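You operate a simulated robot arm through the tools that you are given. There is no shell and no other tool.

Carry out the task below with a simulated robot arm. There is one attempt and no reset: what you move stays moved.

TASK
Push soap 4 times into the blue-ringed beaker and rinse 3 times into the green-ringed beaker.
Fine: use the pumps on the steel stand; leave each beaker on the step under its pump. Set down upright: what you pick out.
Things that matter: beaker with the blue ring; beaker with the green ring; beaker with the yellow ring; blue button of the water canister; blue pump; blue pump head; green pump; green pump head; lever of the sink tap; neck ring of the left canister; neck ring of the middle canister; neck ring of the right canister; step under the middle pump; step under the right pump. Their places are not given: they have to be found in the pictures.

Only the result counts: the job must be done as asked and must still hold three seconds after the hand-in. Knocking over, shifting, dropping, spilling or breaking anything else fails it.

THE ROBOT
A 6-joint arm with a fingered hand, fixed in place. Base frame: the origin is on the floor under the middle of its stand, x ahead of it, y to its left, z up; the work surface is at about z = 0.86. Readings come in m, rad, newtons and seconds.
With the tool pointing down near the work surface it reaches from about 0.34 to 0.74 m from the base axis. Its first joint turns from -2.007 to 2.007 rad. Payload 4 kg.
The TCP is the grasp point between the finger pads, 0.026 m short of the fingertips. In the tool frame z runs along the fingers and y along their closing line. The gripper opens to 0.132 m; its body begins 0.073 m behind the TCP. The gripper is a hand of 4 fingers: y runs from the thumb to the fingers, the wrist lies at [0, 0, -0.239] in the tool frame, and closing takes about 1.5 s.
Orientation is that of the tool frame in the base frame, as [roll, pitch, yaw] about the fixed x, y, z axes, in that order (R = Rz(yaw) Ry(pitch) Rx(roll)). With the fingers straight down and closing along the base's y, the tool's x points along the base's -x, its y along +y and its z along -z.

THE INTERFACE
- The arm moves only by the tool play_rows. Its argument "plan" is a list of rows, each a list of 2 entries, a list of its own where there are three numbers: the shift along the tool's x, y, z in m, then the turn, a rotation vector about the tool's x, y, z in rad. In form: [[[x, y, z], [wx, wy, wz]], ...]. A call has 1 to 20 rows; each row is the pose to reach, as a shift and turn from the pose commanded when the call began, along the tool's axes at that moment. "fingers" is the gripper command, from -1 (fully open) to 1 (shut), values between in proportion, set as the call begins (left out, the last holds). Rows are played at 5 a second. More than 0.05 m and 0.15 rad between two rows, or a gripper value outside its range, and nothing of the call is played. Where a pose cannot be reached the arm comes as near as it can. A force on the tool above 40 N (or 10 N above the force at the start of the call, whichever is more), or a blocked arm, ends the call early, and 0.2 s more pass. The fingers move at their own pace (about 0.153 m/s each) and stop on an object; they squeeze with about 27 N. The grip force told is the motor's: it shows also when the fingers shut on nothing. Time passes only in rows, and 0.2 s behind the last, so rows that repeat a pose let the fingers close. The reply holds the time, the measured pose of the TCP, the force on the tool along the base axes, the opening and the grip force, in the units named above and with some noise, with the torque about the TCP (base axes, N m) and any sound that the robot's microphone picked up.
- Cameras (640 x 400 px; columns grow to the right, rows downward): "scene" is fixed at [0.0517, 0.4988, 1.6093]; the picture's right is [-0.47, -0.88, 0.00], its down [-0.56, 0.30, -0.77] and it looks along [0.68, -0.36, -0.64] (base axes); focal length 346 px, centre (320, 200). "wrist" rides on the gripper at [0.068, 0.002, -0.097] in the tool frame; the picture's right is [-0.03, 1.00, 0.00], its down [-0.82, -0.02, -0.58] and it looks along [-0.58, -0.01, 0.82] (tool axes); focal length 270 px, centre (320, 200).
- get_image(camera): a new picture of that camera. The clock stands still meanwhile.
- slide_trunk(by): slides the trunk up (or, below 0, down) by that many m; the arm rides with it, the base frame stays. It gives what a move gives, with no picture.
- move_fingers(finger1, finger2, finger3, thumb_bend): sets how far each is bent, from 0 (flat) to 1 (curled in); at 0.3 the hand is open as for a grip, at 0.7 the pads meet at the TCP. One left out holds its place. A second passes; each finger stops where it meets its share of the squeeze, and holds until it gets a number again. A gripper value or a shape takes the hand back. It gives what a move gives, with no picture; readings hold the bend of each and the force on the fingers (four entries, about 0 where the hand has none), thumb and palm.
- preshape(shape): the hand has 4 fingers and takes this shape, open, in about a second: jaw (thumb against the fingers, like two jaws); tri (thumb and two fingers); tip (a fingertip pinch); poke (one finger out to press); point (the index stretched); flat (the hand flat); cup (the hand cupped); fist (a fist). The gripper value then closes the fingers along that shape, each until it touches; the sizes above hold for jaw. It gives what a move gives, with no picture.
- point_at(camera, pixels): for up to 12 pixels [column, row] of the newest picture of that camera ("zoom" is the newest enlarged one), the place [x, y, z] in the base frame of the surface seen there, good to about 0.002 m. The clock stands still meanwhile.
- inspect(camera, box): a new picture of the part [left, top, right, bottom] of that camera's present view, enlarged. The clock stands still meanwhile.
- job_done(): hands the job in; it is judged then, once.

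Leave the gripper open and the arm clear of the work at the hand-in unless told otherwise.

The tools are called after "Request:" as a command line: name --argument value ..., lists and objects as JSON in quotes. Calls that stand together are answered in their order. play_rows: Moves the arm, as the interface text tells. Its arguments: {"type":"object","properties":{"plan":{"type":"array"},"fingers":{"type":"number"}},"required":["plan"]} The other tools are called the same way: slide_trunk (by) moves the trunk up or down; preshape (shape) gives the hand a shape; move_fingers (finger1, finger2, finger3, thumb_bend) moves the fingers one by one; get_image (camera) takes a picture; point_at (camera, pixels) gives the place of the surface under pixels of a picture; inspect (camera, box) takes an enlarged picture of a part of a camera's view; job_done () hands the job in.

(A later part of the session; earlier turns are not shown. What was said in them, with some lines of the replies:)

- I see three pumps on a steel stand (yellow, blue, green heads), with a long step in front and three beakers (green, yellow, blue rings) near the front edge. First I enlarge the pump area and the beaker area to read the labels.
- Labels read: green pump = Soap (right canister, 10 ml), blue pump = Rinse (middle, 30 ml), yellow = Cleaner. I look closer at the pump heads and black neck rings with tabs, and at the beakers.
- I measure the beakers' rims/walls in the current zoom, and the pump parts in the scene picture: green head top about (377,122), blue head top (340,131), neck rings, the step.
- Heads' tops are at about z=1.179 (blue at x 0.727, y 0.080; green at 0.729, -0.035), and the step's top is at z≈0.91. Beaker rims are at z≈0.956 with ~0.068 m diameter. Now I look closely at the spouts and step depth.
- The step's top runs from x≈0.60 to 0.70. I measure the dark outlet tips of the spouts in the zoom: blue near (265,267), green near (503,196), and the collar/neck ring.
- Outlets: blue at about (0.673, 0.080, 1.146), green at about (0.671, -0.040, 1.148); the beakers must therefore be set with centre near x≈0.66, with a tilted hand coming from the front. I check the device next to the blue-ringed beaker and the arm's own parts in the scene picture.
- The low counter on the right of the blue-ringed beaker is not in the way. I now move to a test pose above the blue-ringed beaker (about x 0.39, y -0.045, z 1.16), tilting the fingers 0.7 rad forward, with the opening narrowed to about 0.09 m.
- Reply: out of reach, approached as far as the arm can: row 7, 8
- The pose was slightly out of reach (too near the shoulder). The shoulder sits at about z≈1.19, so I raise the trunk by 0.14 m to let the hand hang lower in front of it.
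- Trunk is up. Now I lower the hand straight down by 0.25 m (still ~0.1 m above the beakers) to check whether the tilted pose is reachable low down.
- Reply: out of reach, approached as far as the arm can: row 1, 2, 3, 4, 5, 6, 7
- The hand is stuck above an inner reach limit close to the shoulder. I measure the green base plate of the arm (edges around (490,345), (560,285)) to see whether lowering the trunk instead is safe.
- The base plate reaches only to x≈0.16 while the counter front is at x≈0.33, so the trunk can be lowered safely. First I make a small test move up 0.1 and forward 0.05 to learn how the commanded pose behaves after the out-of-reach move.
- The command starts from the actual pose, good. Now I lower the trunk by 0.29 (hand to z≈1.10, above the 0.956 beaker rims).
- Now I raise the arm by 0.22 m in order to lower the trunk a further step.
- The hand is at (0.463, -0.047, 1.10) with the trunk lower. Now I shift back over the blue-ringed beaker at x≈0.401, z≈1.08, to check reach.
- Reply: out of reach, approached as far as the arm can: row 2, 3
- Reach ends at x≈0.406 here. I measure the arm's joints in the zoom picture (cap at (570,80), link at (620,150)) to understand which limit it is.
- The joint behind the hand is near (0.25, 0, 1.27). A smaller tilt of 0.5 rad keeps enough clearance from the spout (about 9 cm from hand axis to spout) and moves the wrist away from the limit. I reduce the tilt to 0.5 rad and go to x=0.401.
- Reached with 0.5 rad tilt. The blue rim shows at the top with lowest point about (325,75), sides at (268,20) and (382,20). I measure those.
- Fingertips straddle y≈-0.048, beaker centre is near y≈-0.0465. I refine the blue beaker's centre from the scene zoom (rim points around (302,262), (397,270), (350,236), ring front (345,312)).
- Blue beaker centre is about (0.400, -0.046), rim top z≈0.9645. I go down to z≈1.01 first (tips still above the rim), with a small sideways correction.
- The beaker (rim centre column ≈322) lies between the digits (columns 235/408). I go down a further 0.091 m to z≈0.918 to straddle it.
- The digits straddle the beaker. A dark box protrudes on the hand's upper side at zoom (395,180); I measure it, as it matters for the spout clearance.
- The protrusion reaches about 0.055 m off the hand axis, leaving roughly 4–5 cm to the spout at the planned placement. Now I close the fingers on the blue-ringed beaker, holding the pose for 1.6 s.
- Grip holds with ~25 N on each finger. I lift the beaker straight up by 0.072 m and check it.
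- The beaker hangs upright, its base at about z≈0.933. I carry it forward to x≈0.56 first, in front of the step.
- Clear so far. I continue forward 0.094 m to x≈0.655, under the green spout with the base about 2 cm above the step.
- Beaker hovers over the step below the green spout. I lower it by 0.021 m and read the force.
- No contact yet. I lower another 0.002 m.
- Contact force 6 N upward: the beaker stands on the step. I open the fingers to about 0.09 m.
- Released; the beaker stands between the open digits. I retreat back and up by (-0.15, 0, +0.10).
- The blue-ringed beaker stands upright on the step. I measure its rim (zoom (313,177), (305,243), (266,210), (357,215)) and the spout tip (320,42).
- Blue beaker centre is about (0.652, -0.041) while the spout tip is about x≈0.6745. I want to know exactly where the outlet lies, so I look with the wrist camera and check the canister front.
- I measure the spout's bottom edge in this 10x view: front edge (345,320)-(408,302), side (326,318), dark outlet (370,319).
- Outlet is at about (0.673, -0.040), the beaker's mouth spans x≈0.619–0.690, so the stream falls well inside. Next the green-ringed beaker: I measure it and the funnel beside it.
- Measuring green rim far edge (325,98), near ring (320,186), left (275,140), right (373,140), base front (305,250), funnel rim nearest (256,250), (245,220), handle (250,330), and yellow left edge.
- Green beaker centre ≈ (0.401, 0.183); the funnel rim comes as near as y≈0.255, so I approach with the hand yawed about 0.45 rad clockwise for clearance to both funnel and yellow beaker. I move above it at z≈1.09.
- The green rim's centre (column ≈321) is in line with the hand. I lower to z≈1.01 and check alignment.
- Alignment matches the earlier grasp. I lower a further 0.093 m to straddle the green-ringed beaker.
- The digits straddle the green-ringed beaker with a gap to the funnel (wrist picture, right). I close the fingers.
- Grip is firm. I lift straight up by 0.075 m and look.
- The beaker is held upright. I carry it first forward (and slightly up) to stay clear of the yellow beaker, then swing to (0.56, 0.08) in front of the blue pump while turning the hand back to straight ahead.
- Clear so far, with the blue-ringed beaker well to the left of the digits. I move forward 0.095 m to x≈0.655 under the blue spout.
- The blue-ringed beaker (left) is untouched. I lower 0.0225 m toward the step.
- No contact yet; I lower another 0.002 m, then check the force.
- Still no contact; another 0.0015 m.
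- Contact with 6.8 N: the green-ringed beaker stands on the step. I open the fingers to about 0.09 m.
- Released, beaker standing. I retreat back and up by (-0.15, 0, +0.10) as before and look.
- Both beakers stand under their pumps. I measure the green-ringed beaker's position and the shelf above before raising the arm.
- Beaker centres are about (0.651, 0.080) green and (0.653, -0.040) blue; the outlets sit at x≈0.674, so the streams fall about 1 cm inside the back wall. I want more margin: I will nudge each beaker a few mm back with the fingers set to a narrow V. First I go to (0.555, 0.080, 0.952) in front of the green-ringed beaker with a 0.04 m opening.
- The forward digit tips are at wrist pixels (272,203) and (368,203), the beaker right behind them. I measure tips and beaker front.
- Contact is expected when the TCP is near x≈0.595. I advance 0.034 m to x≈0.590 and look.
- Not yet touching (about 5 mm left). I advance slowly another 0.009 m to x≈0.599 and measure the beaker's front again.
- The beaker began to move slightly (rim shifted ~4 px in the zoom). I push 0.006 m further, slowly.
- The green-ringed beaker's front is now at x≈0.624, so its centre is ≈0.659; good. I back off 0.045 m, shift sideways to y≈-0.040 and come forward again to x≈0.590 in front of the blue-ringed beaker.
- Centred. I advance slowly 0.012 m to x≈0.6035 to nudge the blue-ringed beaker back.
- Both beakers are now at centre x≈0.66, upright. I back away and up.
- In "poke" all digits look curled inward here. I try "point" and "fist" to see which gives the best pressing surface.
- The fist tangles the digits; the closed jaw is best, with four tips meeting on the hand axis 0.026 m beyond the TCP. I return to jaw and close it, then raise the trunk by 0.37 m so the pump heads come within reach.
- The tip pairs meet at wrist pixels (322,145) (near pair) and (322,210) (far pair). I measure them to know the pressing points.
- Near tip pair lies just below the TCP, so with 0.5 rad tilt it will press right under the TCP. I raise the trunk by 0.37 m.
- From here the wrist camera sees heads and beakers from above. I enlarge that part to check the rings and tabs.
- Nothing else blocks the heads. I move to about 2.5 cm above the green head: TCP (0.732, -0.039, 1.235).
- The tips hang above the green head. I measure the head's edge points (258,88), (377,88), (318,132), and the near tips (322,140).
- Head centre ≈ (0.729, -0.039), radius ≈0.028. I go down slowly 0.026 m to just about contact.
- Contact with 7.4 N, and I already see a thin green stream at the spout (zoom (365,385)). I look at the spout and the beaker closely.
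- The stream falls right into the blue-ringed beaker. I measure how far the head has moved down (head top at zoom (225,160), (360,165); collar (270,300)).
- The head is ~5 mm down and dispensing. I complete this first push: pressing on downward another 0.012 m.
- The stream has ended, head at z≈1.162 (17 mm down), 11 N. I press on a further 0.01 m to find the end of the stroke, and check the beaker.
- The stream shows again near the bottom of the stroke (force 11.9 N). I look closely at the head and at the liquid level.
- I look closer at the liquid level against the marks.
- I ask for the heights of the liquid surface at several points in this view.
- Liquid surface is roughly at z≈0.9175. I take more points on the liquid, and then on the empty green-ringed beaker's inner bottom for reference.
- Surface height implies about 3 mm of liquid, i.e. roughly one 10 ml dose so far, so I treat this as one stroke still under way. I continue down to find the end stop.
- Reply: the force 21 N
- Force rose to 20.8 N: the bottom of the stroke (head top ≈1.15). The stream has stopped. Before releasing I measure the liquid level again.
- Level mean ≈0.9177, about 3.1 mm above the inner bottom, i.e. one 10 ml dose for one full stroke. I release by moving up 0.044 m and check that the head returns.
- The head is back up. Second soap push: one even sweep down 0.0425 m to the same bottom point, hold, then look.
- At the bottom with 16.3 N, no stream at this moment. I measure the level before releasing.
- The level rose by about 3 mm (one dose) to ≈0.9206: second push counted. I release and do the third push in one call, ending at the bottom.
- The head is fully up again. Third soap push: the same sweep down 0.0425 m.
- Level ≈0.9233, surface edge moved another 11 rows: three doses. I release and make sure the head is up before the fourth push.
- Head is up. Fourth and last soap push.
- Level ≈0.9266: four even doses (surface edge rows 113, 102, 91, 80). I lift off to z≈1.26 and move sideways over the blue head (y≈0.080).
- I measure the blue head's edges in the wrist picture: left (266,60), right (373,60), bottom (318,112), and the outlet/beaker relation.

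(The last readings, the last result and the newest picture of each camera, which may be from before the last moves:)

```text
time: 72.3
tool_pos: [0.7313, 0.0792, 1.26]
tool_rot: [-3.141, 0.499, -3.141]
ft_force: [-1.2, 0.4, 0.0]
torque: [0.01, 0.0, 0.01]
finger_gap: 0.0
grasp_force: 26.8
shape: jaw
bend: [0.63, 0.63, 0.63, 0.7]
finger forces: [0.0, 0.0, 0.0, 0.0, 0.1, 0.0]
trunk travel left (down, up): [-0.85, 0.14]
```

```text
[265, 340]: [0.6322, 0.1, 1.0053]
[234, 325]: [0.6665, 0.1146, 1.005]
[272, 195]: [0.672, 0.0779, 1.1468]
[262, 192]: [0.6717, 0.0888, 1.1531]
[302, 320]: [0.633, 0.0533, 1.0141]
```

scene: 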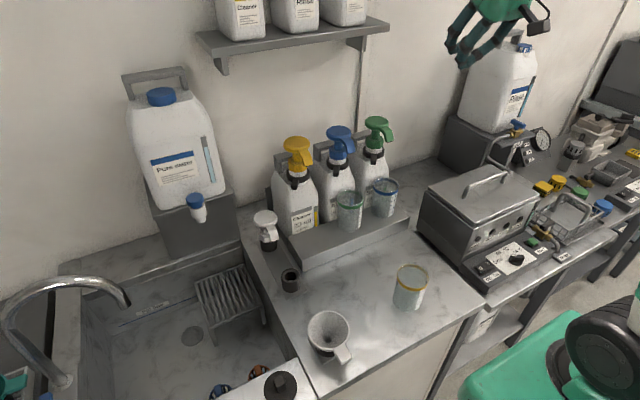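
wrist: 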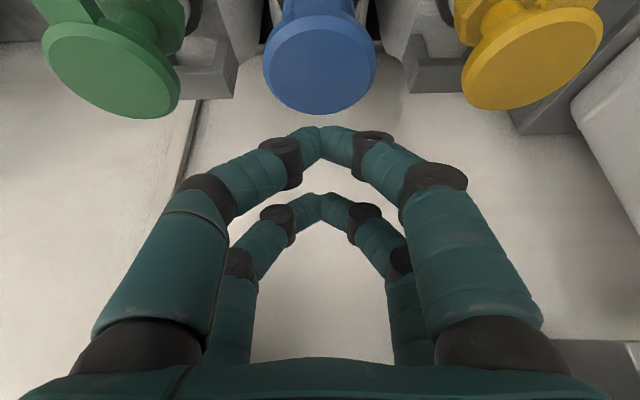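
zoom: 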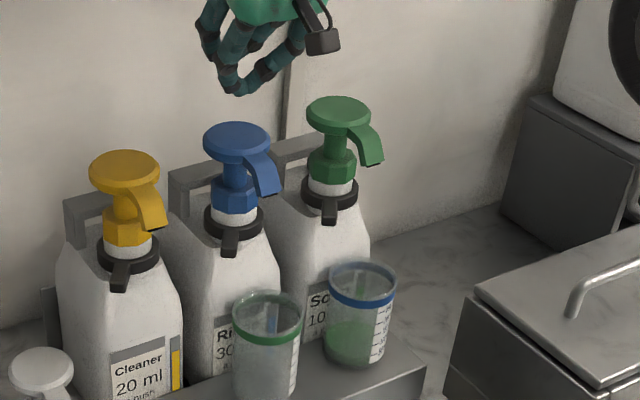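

Blue head centre ≈ (0.729, 0.081); the green-ringed beaker's mouth (centre ≈0.661, 0.080) is under the outlet (0.672, 0.079). First rinse push: approach and sweep down to the same bottom height, then look.

Request:
play_rows --plan '[[[0.0084, 0.0008, 0.0154], [0, 0, 0]], [[0.0168, 0.0015, 0.0308], [0, 0, 0]], [[0.0168, 0.0015, 0.0308], [0, 0, 0]], [[0.0219, 0.0015, 0.0401], [0, 0, 0]], [[0.027, 0.0015, 0.0494], [0, 0, 0]], [[0.032, 0.0015, 0.0587], [0, 0, 0]], [[0.0372, 0.0015, 0.0681], [0, 0, 0]], [[0.0372, 0.0015, 0.0681], [0, 0, 0]]]'

Request:
inspect --camera "scene" --box '[310, 100, 400, 240]'

Request:
inspect --camera "scene" --box '[328, 200, 368, 235]'

Request:
point_at --camera "zoom" --pixels '[[220, 200], [240, 220], [260, 190], [280, 220], [300, 180], [320, 200], [340, 220], [360, 200], [280, 250], [320, 250], [240, 180], [300, 280]]'

```text
time: 74.1
tool_pos: [0.7304, 0.0806, 1.1838]
tool_rot: [-3.141, 0.504, 3.141]
ft_force: [4.1, -0.4, 14.2]
torque: [-0.02, -0.04, 0.01]
finger_gap: 0.0002
grasp_force: 27.1
shape: jaw
bend: [0.64, 0.63, 0.63, 0.7]
finger forces: [0.0, 0.1, 0.1, 0.0, 0.0, 0.0]
trunk travel left (down, up): [-0.85, 0.14]
```

```text
2.86 times, centred on (355, 170) of scene
```

zoom: 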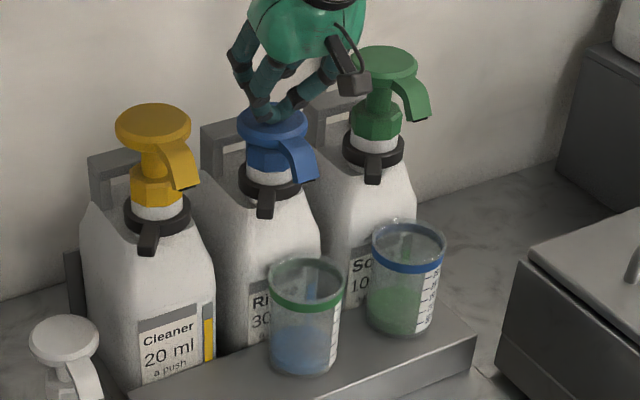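

```text
11.43 times, centred on (348, 218) of scene
```

zoom: 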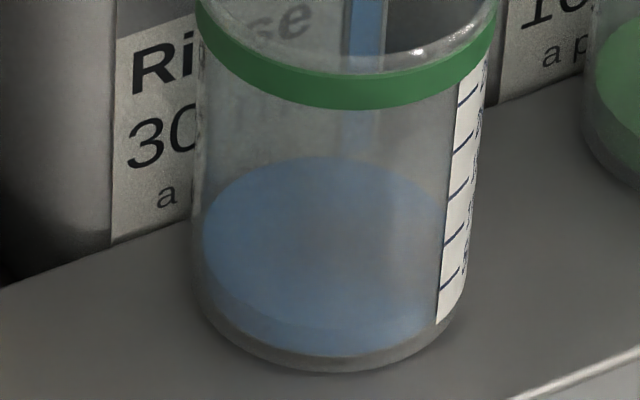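

```text
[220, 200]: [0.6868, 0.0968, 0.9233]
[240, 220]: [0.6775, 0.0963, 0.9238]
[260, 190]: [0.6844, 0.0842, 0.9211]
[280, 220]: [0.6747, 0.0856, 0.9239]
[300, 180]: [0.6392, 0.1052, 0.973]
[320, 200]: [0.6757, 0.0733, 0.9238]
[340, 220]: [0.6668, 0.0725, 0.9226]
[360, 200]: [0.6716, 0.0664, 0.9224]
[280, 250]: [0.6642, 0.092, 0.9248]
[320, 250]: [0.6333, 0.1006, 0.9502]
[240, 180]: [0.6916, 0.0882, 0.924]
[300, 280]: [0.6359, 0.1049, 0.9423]
```

One rinse push gave about 30 ml (level ≈0.923). I release and check.

Request:
play_rows --plan '[[[-0.0105, 0, -0.0193], [0, 0, 0]], [[-0.0204, 0, -0.0373], [0, 0, 0]], [[-0.0204, 0, -0.0373], [0, 0, 0]], [[-0.0204, 0, -0.0373], [0, 0, 0]]]'

Request:
inspect --camera "scene" --box '[310, 100, 400, 240]'

```text
time: 75.1
tool_pos: [0.7302, 0.0822, 1.225]
tool_rot: [3.141, 0.498, 3.141]
ft_force: [-0.7, 0.3, 0.1]
torque: [-0.02, 0.01, 0.04]
finger_gap: 0.0001
grasp_force: 26.8
shape: jaw
bend: [0.63, 0.63, 0.63, 0.7]
finger forces: [0.1, 0.0, 0.0, 0.0, 0.0, 0.0]
trunk travel left (down, up): [-0.85, 0.14]
```

```text
2.86 times, centred on (355, 170) of scene
```

zoom: 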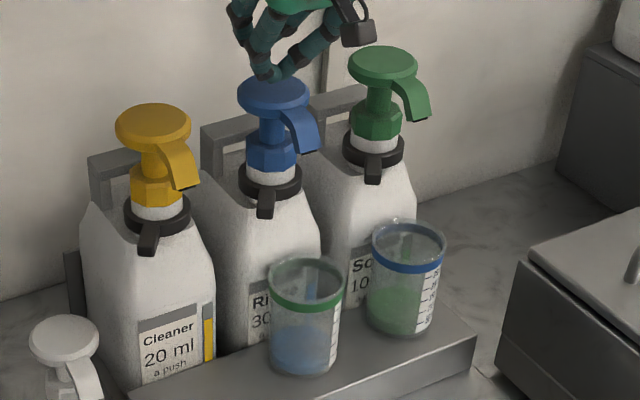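

The blue head is up again. Second rinse push.

Request:
play_rows --plan '[[[0.0051, 0, 0.0093], [0, 0, 0]], [[0.0102, 0, 0.0186], [0, 0, 0]], [[0.0152, 0, 0.0279], [0, 0, 0]], [[0.0204, 0, 0.0373], [0, 0, 0]], [[0.0204, 0, 0.0373], [0, 0, 0]]]'

Request:
inspect --camera "scene" --box '[328, 200, 368, 235]'

Request:
point_at --camera "zoom" --pixels '[[220, 200], [240, 220], [260, 190], [280, 220], [300, 180], [320, 200], [340, 220], [360, 200], [280, 240], [320, 160], [240, 180], [400, 200]]'

```text
time: 76.3
tool_pos: [0.7306, 0.0822, 1.1838]
tool_rot: [-3.141, 0.502, -3.142]
ft_force: [3.9, 0.0, 16.0]
torque: [0.02, -0.01, 0.02]
finger_gap: 0.0
grasp_force: 26.7
shape: jaw
bend: [0.64, 0.63, 0.63, 0.7]
finger forces: [0.0, 0.0, 0.0, 0.0, 0.0, 0.0]
trunk travel left (down, up): [-0.85, 0.14]
```

```text
11.43 times, centred on (348, 218) of scene
```

zoom: 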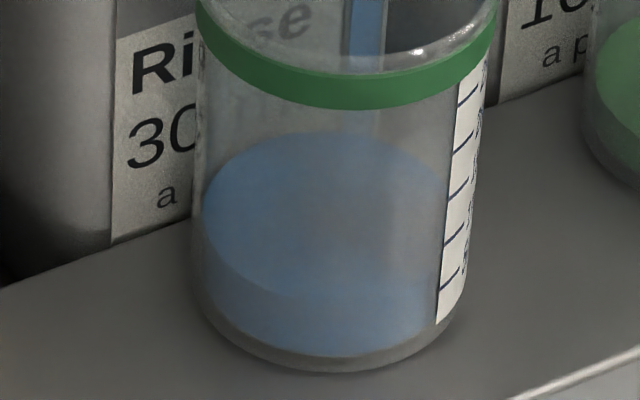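

```text
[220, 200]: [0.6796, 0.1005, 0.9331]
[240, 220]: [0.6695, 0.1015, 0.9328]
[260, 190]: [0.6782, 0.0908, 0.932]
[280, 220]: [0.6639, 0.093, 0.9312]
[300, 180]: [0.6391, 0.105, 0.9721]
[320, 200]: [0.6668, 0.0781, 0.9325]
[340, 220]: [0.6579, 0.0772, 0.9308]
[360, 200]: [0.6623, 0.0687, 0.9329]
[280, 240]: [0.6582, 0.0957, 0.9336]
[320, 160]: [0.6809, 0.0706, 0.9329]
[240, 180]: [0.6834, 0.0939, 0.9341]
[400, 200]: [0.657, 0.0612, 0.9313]
```

Level rose to ≈0.9325 (about 60 ml). I release for the last push.

Request:
play_rows --plan '[[[-0.0105, 0, -0.0193], [0, 0, 0]], [[-0.0204, 0, -0.0373], [0, 0, 0]], [[-0.0204, 0, -0.0373], [0, 0, 0]], [[-0.0204, 0, -0.0373], [0, 0, 0]]]'

Request:
inspect --camera "scene" --box '[310, 100, 400, 240]'

```text
time: 77.3
tool_pos: [0.7312, 0.0813, 1.2229]
tool_rot: [3.141, 0.498, 3.142]
ft_force: [0.4, -0.1, 0.1]
torque: [0.01, 0.02, 0.02]
finger_gap: 0.0002
grasp_force: 27.0
shape: jaw
bend: [0.63, 0.63, 0.63, 0.7]
finger forces: [0.0, 0.0, 0.1, 0.1, 0.0, 0.0]
trunk travel left (down, up): [-0.85, 0.14]
```

```text
2.86 times, centred on (355, 170) of scene
```

zoom: 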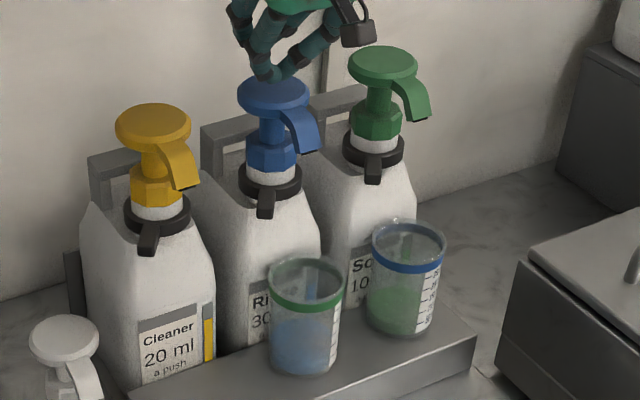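

The head is up. Third and last rinse push.

Request:
play_rows --plan '[[[0.0051, 0, 0.0093], [0, 0, 0]], [[0.0102, 0, 0.0186], [0, 0, 0]], [[0.0152, 0, 0.0279], [0, 0, 0]], [[0.0204, 0, 0.0373], [0, 0, 0]], [[0.0204, 0, 0.0373], [0, 0, 0]]]'

Request:
inspect --camera "scene" --box '[328, 200, 368, 235]'

Request:
point_at --camera "zoom" --pixels '[[220, 200], [240, 220], [260, 190], [280, 220], [300, 180], [320, 200], [340, 220], [360, 200], [280, 240], [320, 160], [240, 180], [400, 200]]'

```text
time: 78.5
tool_pos: [0.7315, 0.0817, 1.1846]
tool_rot: [-3.141, 0.503, -3.141]
ft_force: [3.8, -1.1, 15.8]
torque: [-0.01, -0.04, -0.01]
finger_gap: 0.0
grasp_force: 27.2
shape: jaw
bend: [0.64, 0.63, 0.63, 0.7]
finger forces: [0.0, 0.0, 0.1, 0.0, 0.0, 0.0]
trunk travel left (down, up): [-0.85, 0.14]
```

```text
11.43 times, centred on (348, 218) of scene
```

zoom: 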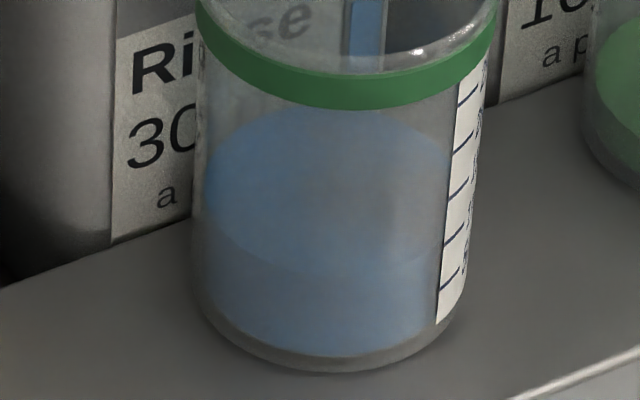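

```text
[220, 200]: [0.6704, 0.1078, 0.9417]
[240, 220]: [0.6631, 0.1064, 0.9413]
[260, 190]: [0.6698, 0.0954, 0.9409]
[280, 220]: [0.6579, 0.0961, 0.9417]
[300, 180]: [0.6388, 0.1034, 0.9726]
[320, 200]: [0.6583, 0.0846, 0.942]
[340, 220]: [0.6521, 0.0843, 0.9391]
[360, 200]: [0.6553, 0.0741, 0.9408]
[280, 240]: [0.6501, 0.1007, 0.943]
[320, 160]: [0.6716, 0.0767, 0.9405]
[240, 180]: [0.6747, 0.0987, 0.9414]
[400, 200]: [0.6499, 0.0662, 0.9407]
```

Level ≈0.941 (about 90 ml): three rinse pushes done. I lift off and withdraw up and back to about (0.50, 0.08, 1.38).

Request:
play_rows --plan '[[[-0.0216, 0, -0.0395], [0, 0, 0]], [[-0.0431, 0, -0.079], [0, 0, 0]], [[-0.0268, 0, -0.1221], [0, 0, 0]], [[-0.0105, 0, -0.1652], [0, 0, 0]], [[0.015, 0, -0.2019], [0, 0, 0]], [[0.0405, 0, -0.2386], [0, 0, 0]], [[0.0708, 0, -0.2666], [0, 0, 0]], [[0.1059, 0, -0.2858], [0, 0, 0]], [[0.1059, 0, -0.2858], [0, 0, 0]]]'

Request:
play_rows --plan '[[[0, 0, 0], [0, 0, 0]], [[0, 0, 0], [0, 0, 0]], [[0, 0, 0], [0, 0, 0]], [[0, 0, 0], [0, 0, 0]], [[0, 0, 0], [0, 0, 0]], [[0, 0, 0], [0, 0, 0]], [[0, 0, 0], [0, 0, 0]], [[0, 0, 0], [0, 0, 0]]]' --fingers -1

Request:
get_image --camera "scene"

Request:
inspect --camera "scene" --box '[260, 100, 440, 250]'

```text
time: 80.5
tool_pos: [0.5013, 0.0814, 1.3829]
tool_rot: [3.142, 0.498, 3.141]
ft_force: [0.5, 0.3, -1.3]
torque: [-0.01, 0.01, 0.0]
finger_gap: 0.0
grasp_force: 26.9
shape: jaw
bend: [0.63, 0.63, 0.63, 0.7]
finger forces: [0.1, 0.0, 0.0, 0.0, 0.1, 0.0]
trunk travel left (down, up): [-0.85, 0.14]
```

```text
time: 82.3
tool_pos: [0.5016, 0.0809, 1.3843]
tool_rot: [3.14, 0.497, -3.141]
ft_force: [0.6, 0.2, 0.7]
torque: [0.04, 0.03, -0.01]
finger_gap: 0.1318
grasp_force: 0.1
shape: jaw
bend: [0.3, 0.3, 0.3, 0.3]
finger forces: [0.0, 0.1, 0.0, 0.0, 0.0, 0.1]
trunk travel left (down, up): [-0.85, 0.14]
```

```text
taken
```

scene: 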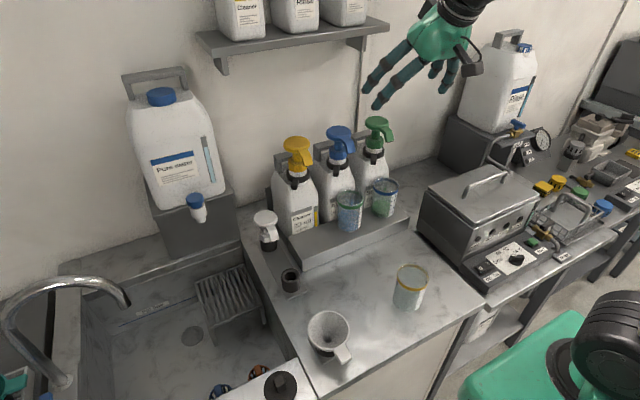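

```text
2.67 times, centred on (350, 175) of scene
```

zoom: 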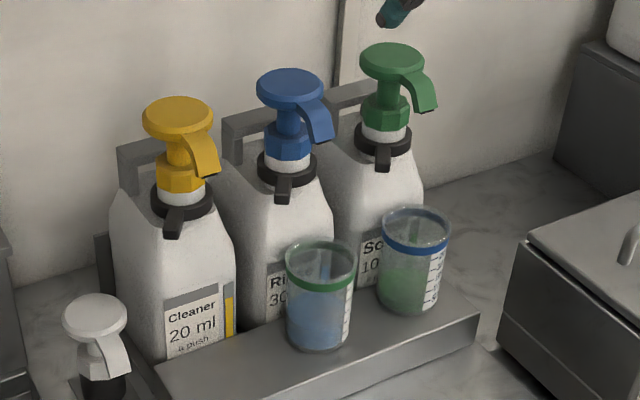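

Both beakers stand upright under their pumps (about 40 ml soap in the blue-ringed one, about 90 ml rinse in the green-ringed one), heads are up, the rest is untouched, the hand is open and clear. I hand the job in.

Request:
job_done

```text
The job is handed in.
```

The job is handed in. The blue-ringed beaker got 4 soap pushes and the green-ringed beaker got 3 rinse pushes, and both stand upright on the step under their pumps.

- **Soap (green pump):** The liquid level rose by the same amount with each push and ended at about 40 ml, which matches 4 × 10 ml. I made the first push in stages, and the stream showed twice during that one stroke. The level afterwards still matched a single dose.
- **Rinse (blue pump):** The level ended at about 90 ml, which matches 3 × 30 ml.
- **Beaker positions:** After setting each beaker down, I nudged it less than 1 cm further back so the stream would fall well inside the rim.
- **Everything else:** I saw no spills in the last pictures. The yellow-ringed beaker, the funnel and the canisters were where they started. The hand was open and clear at the hand-in.
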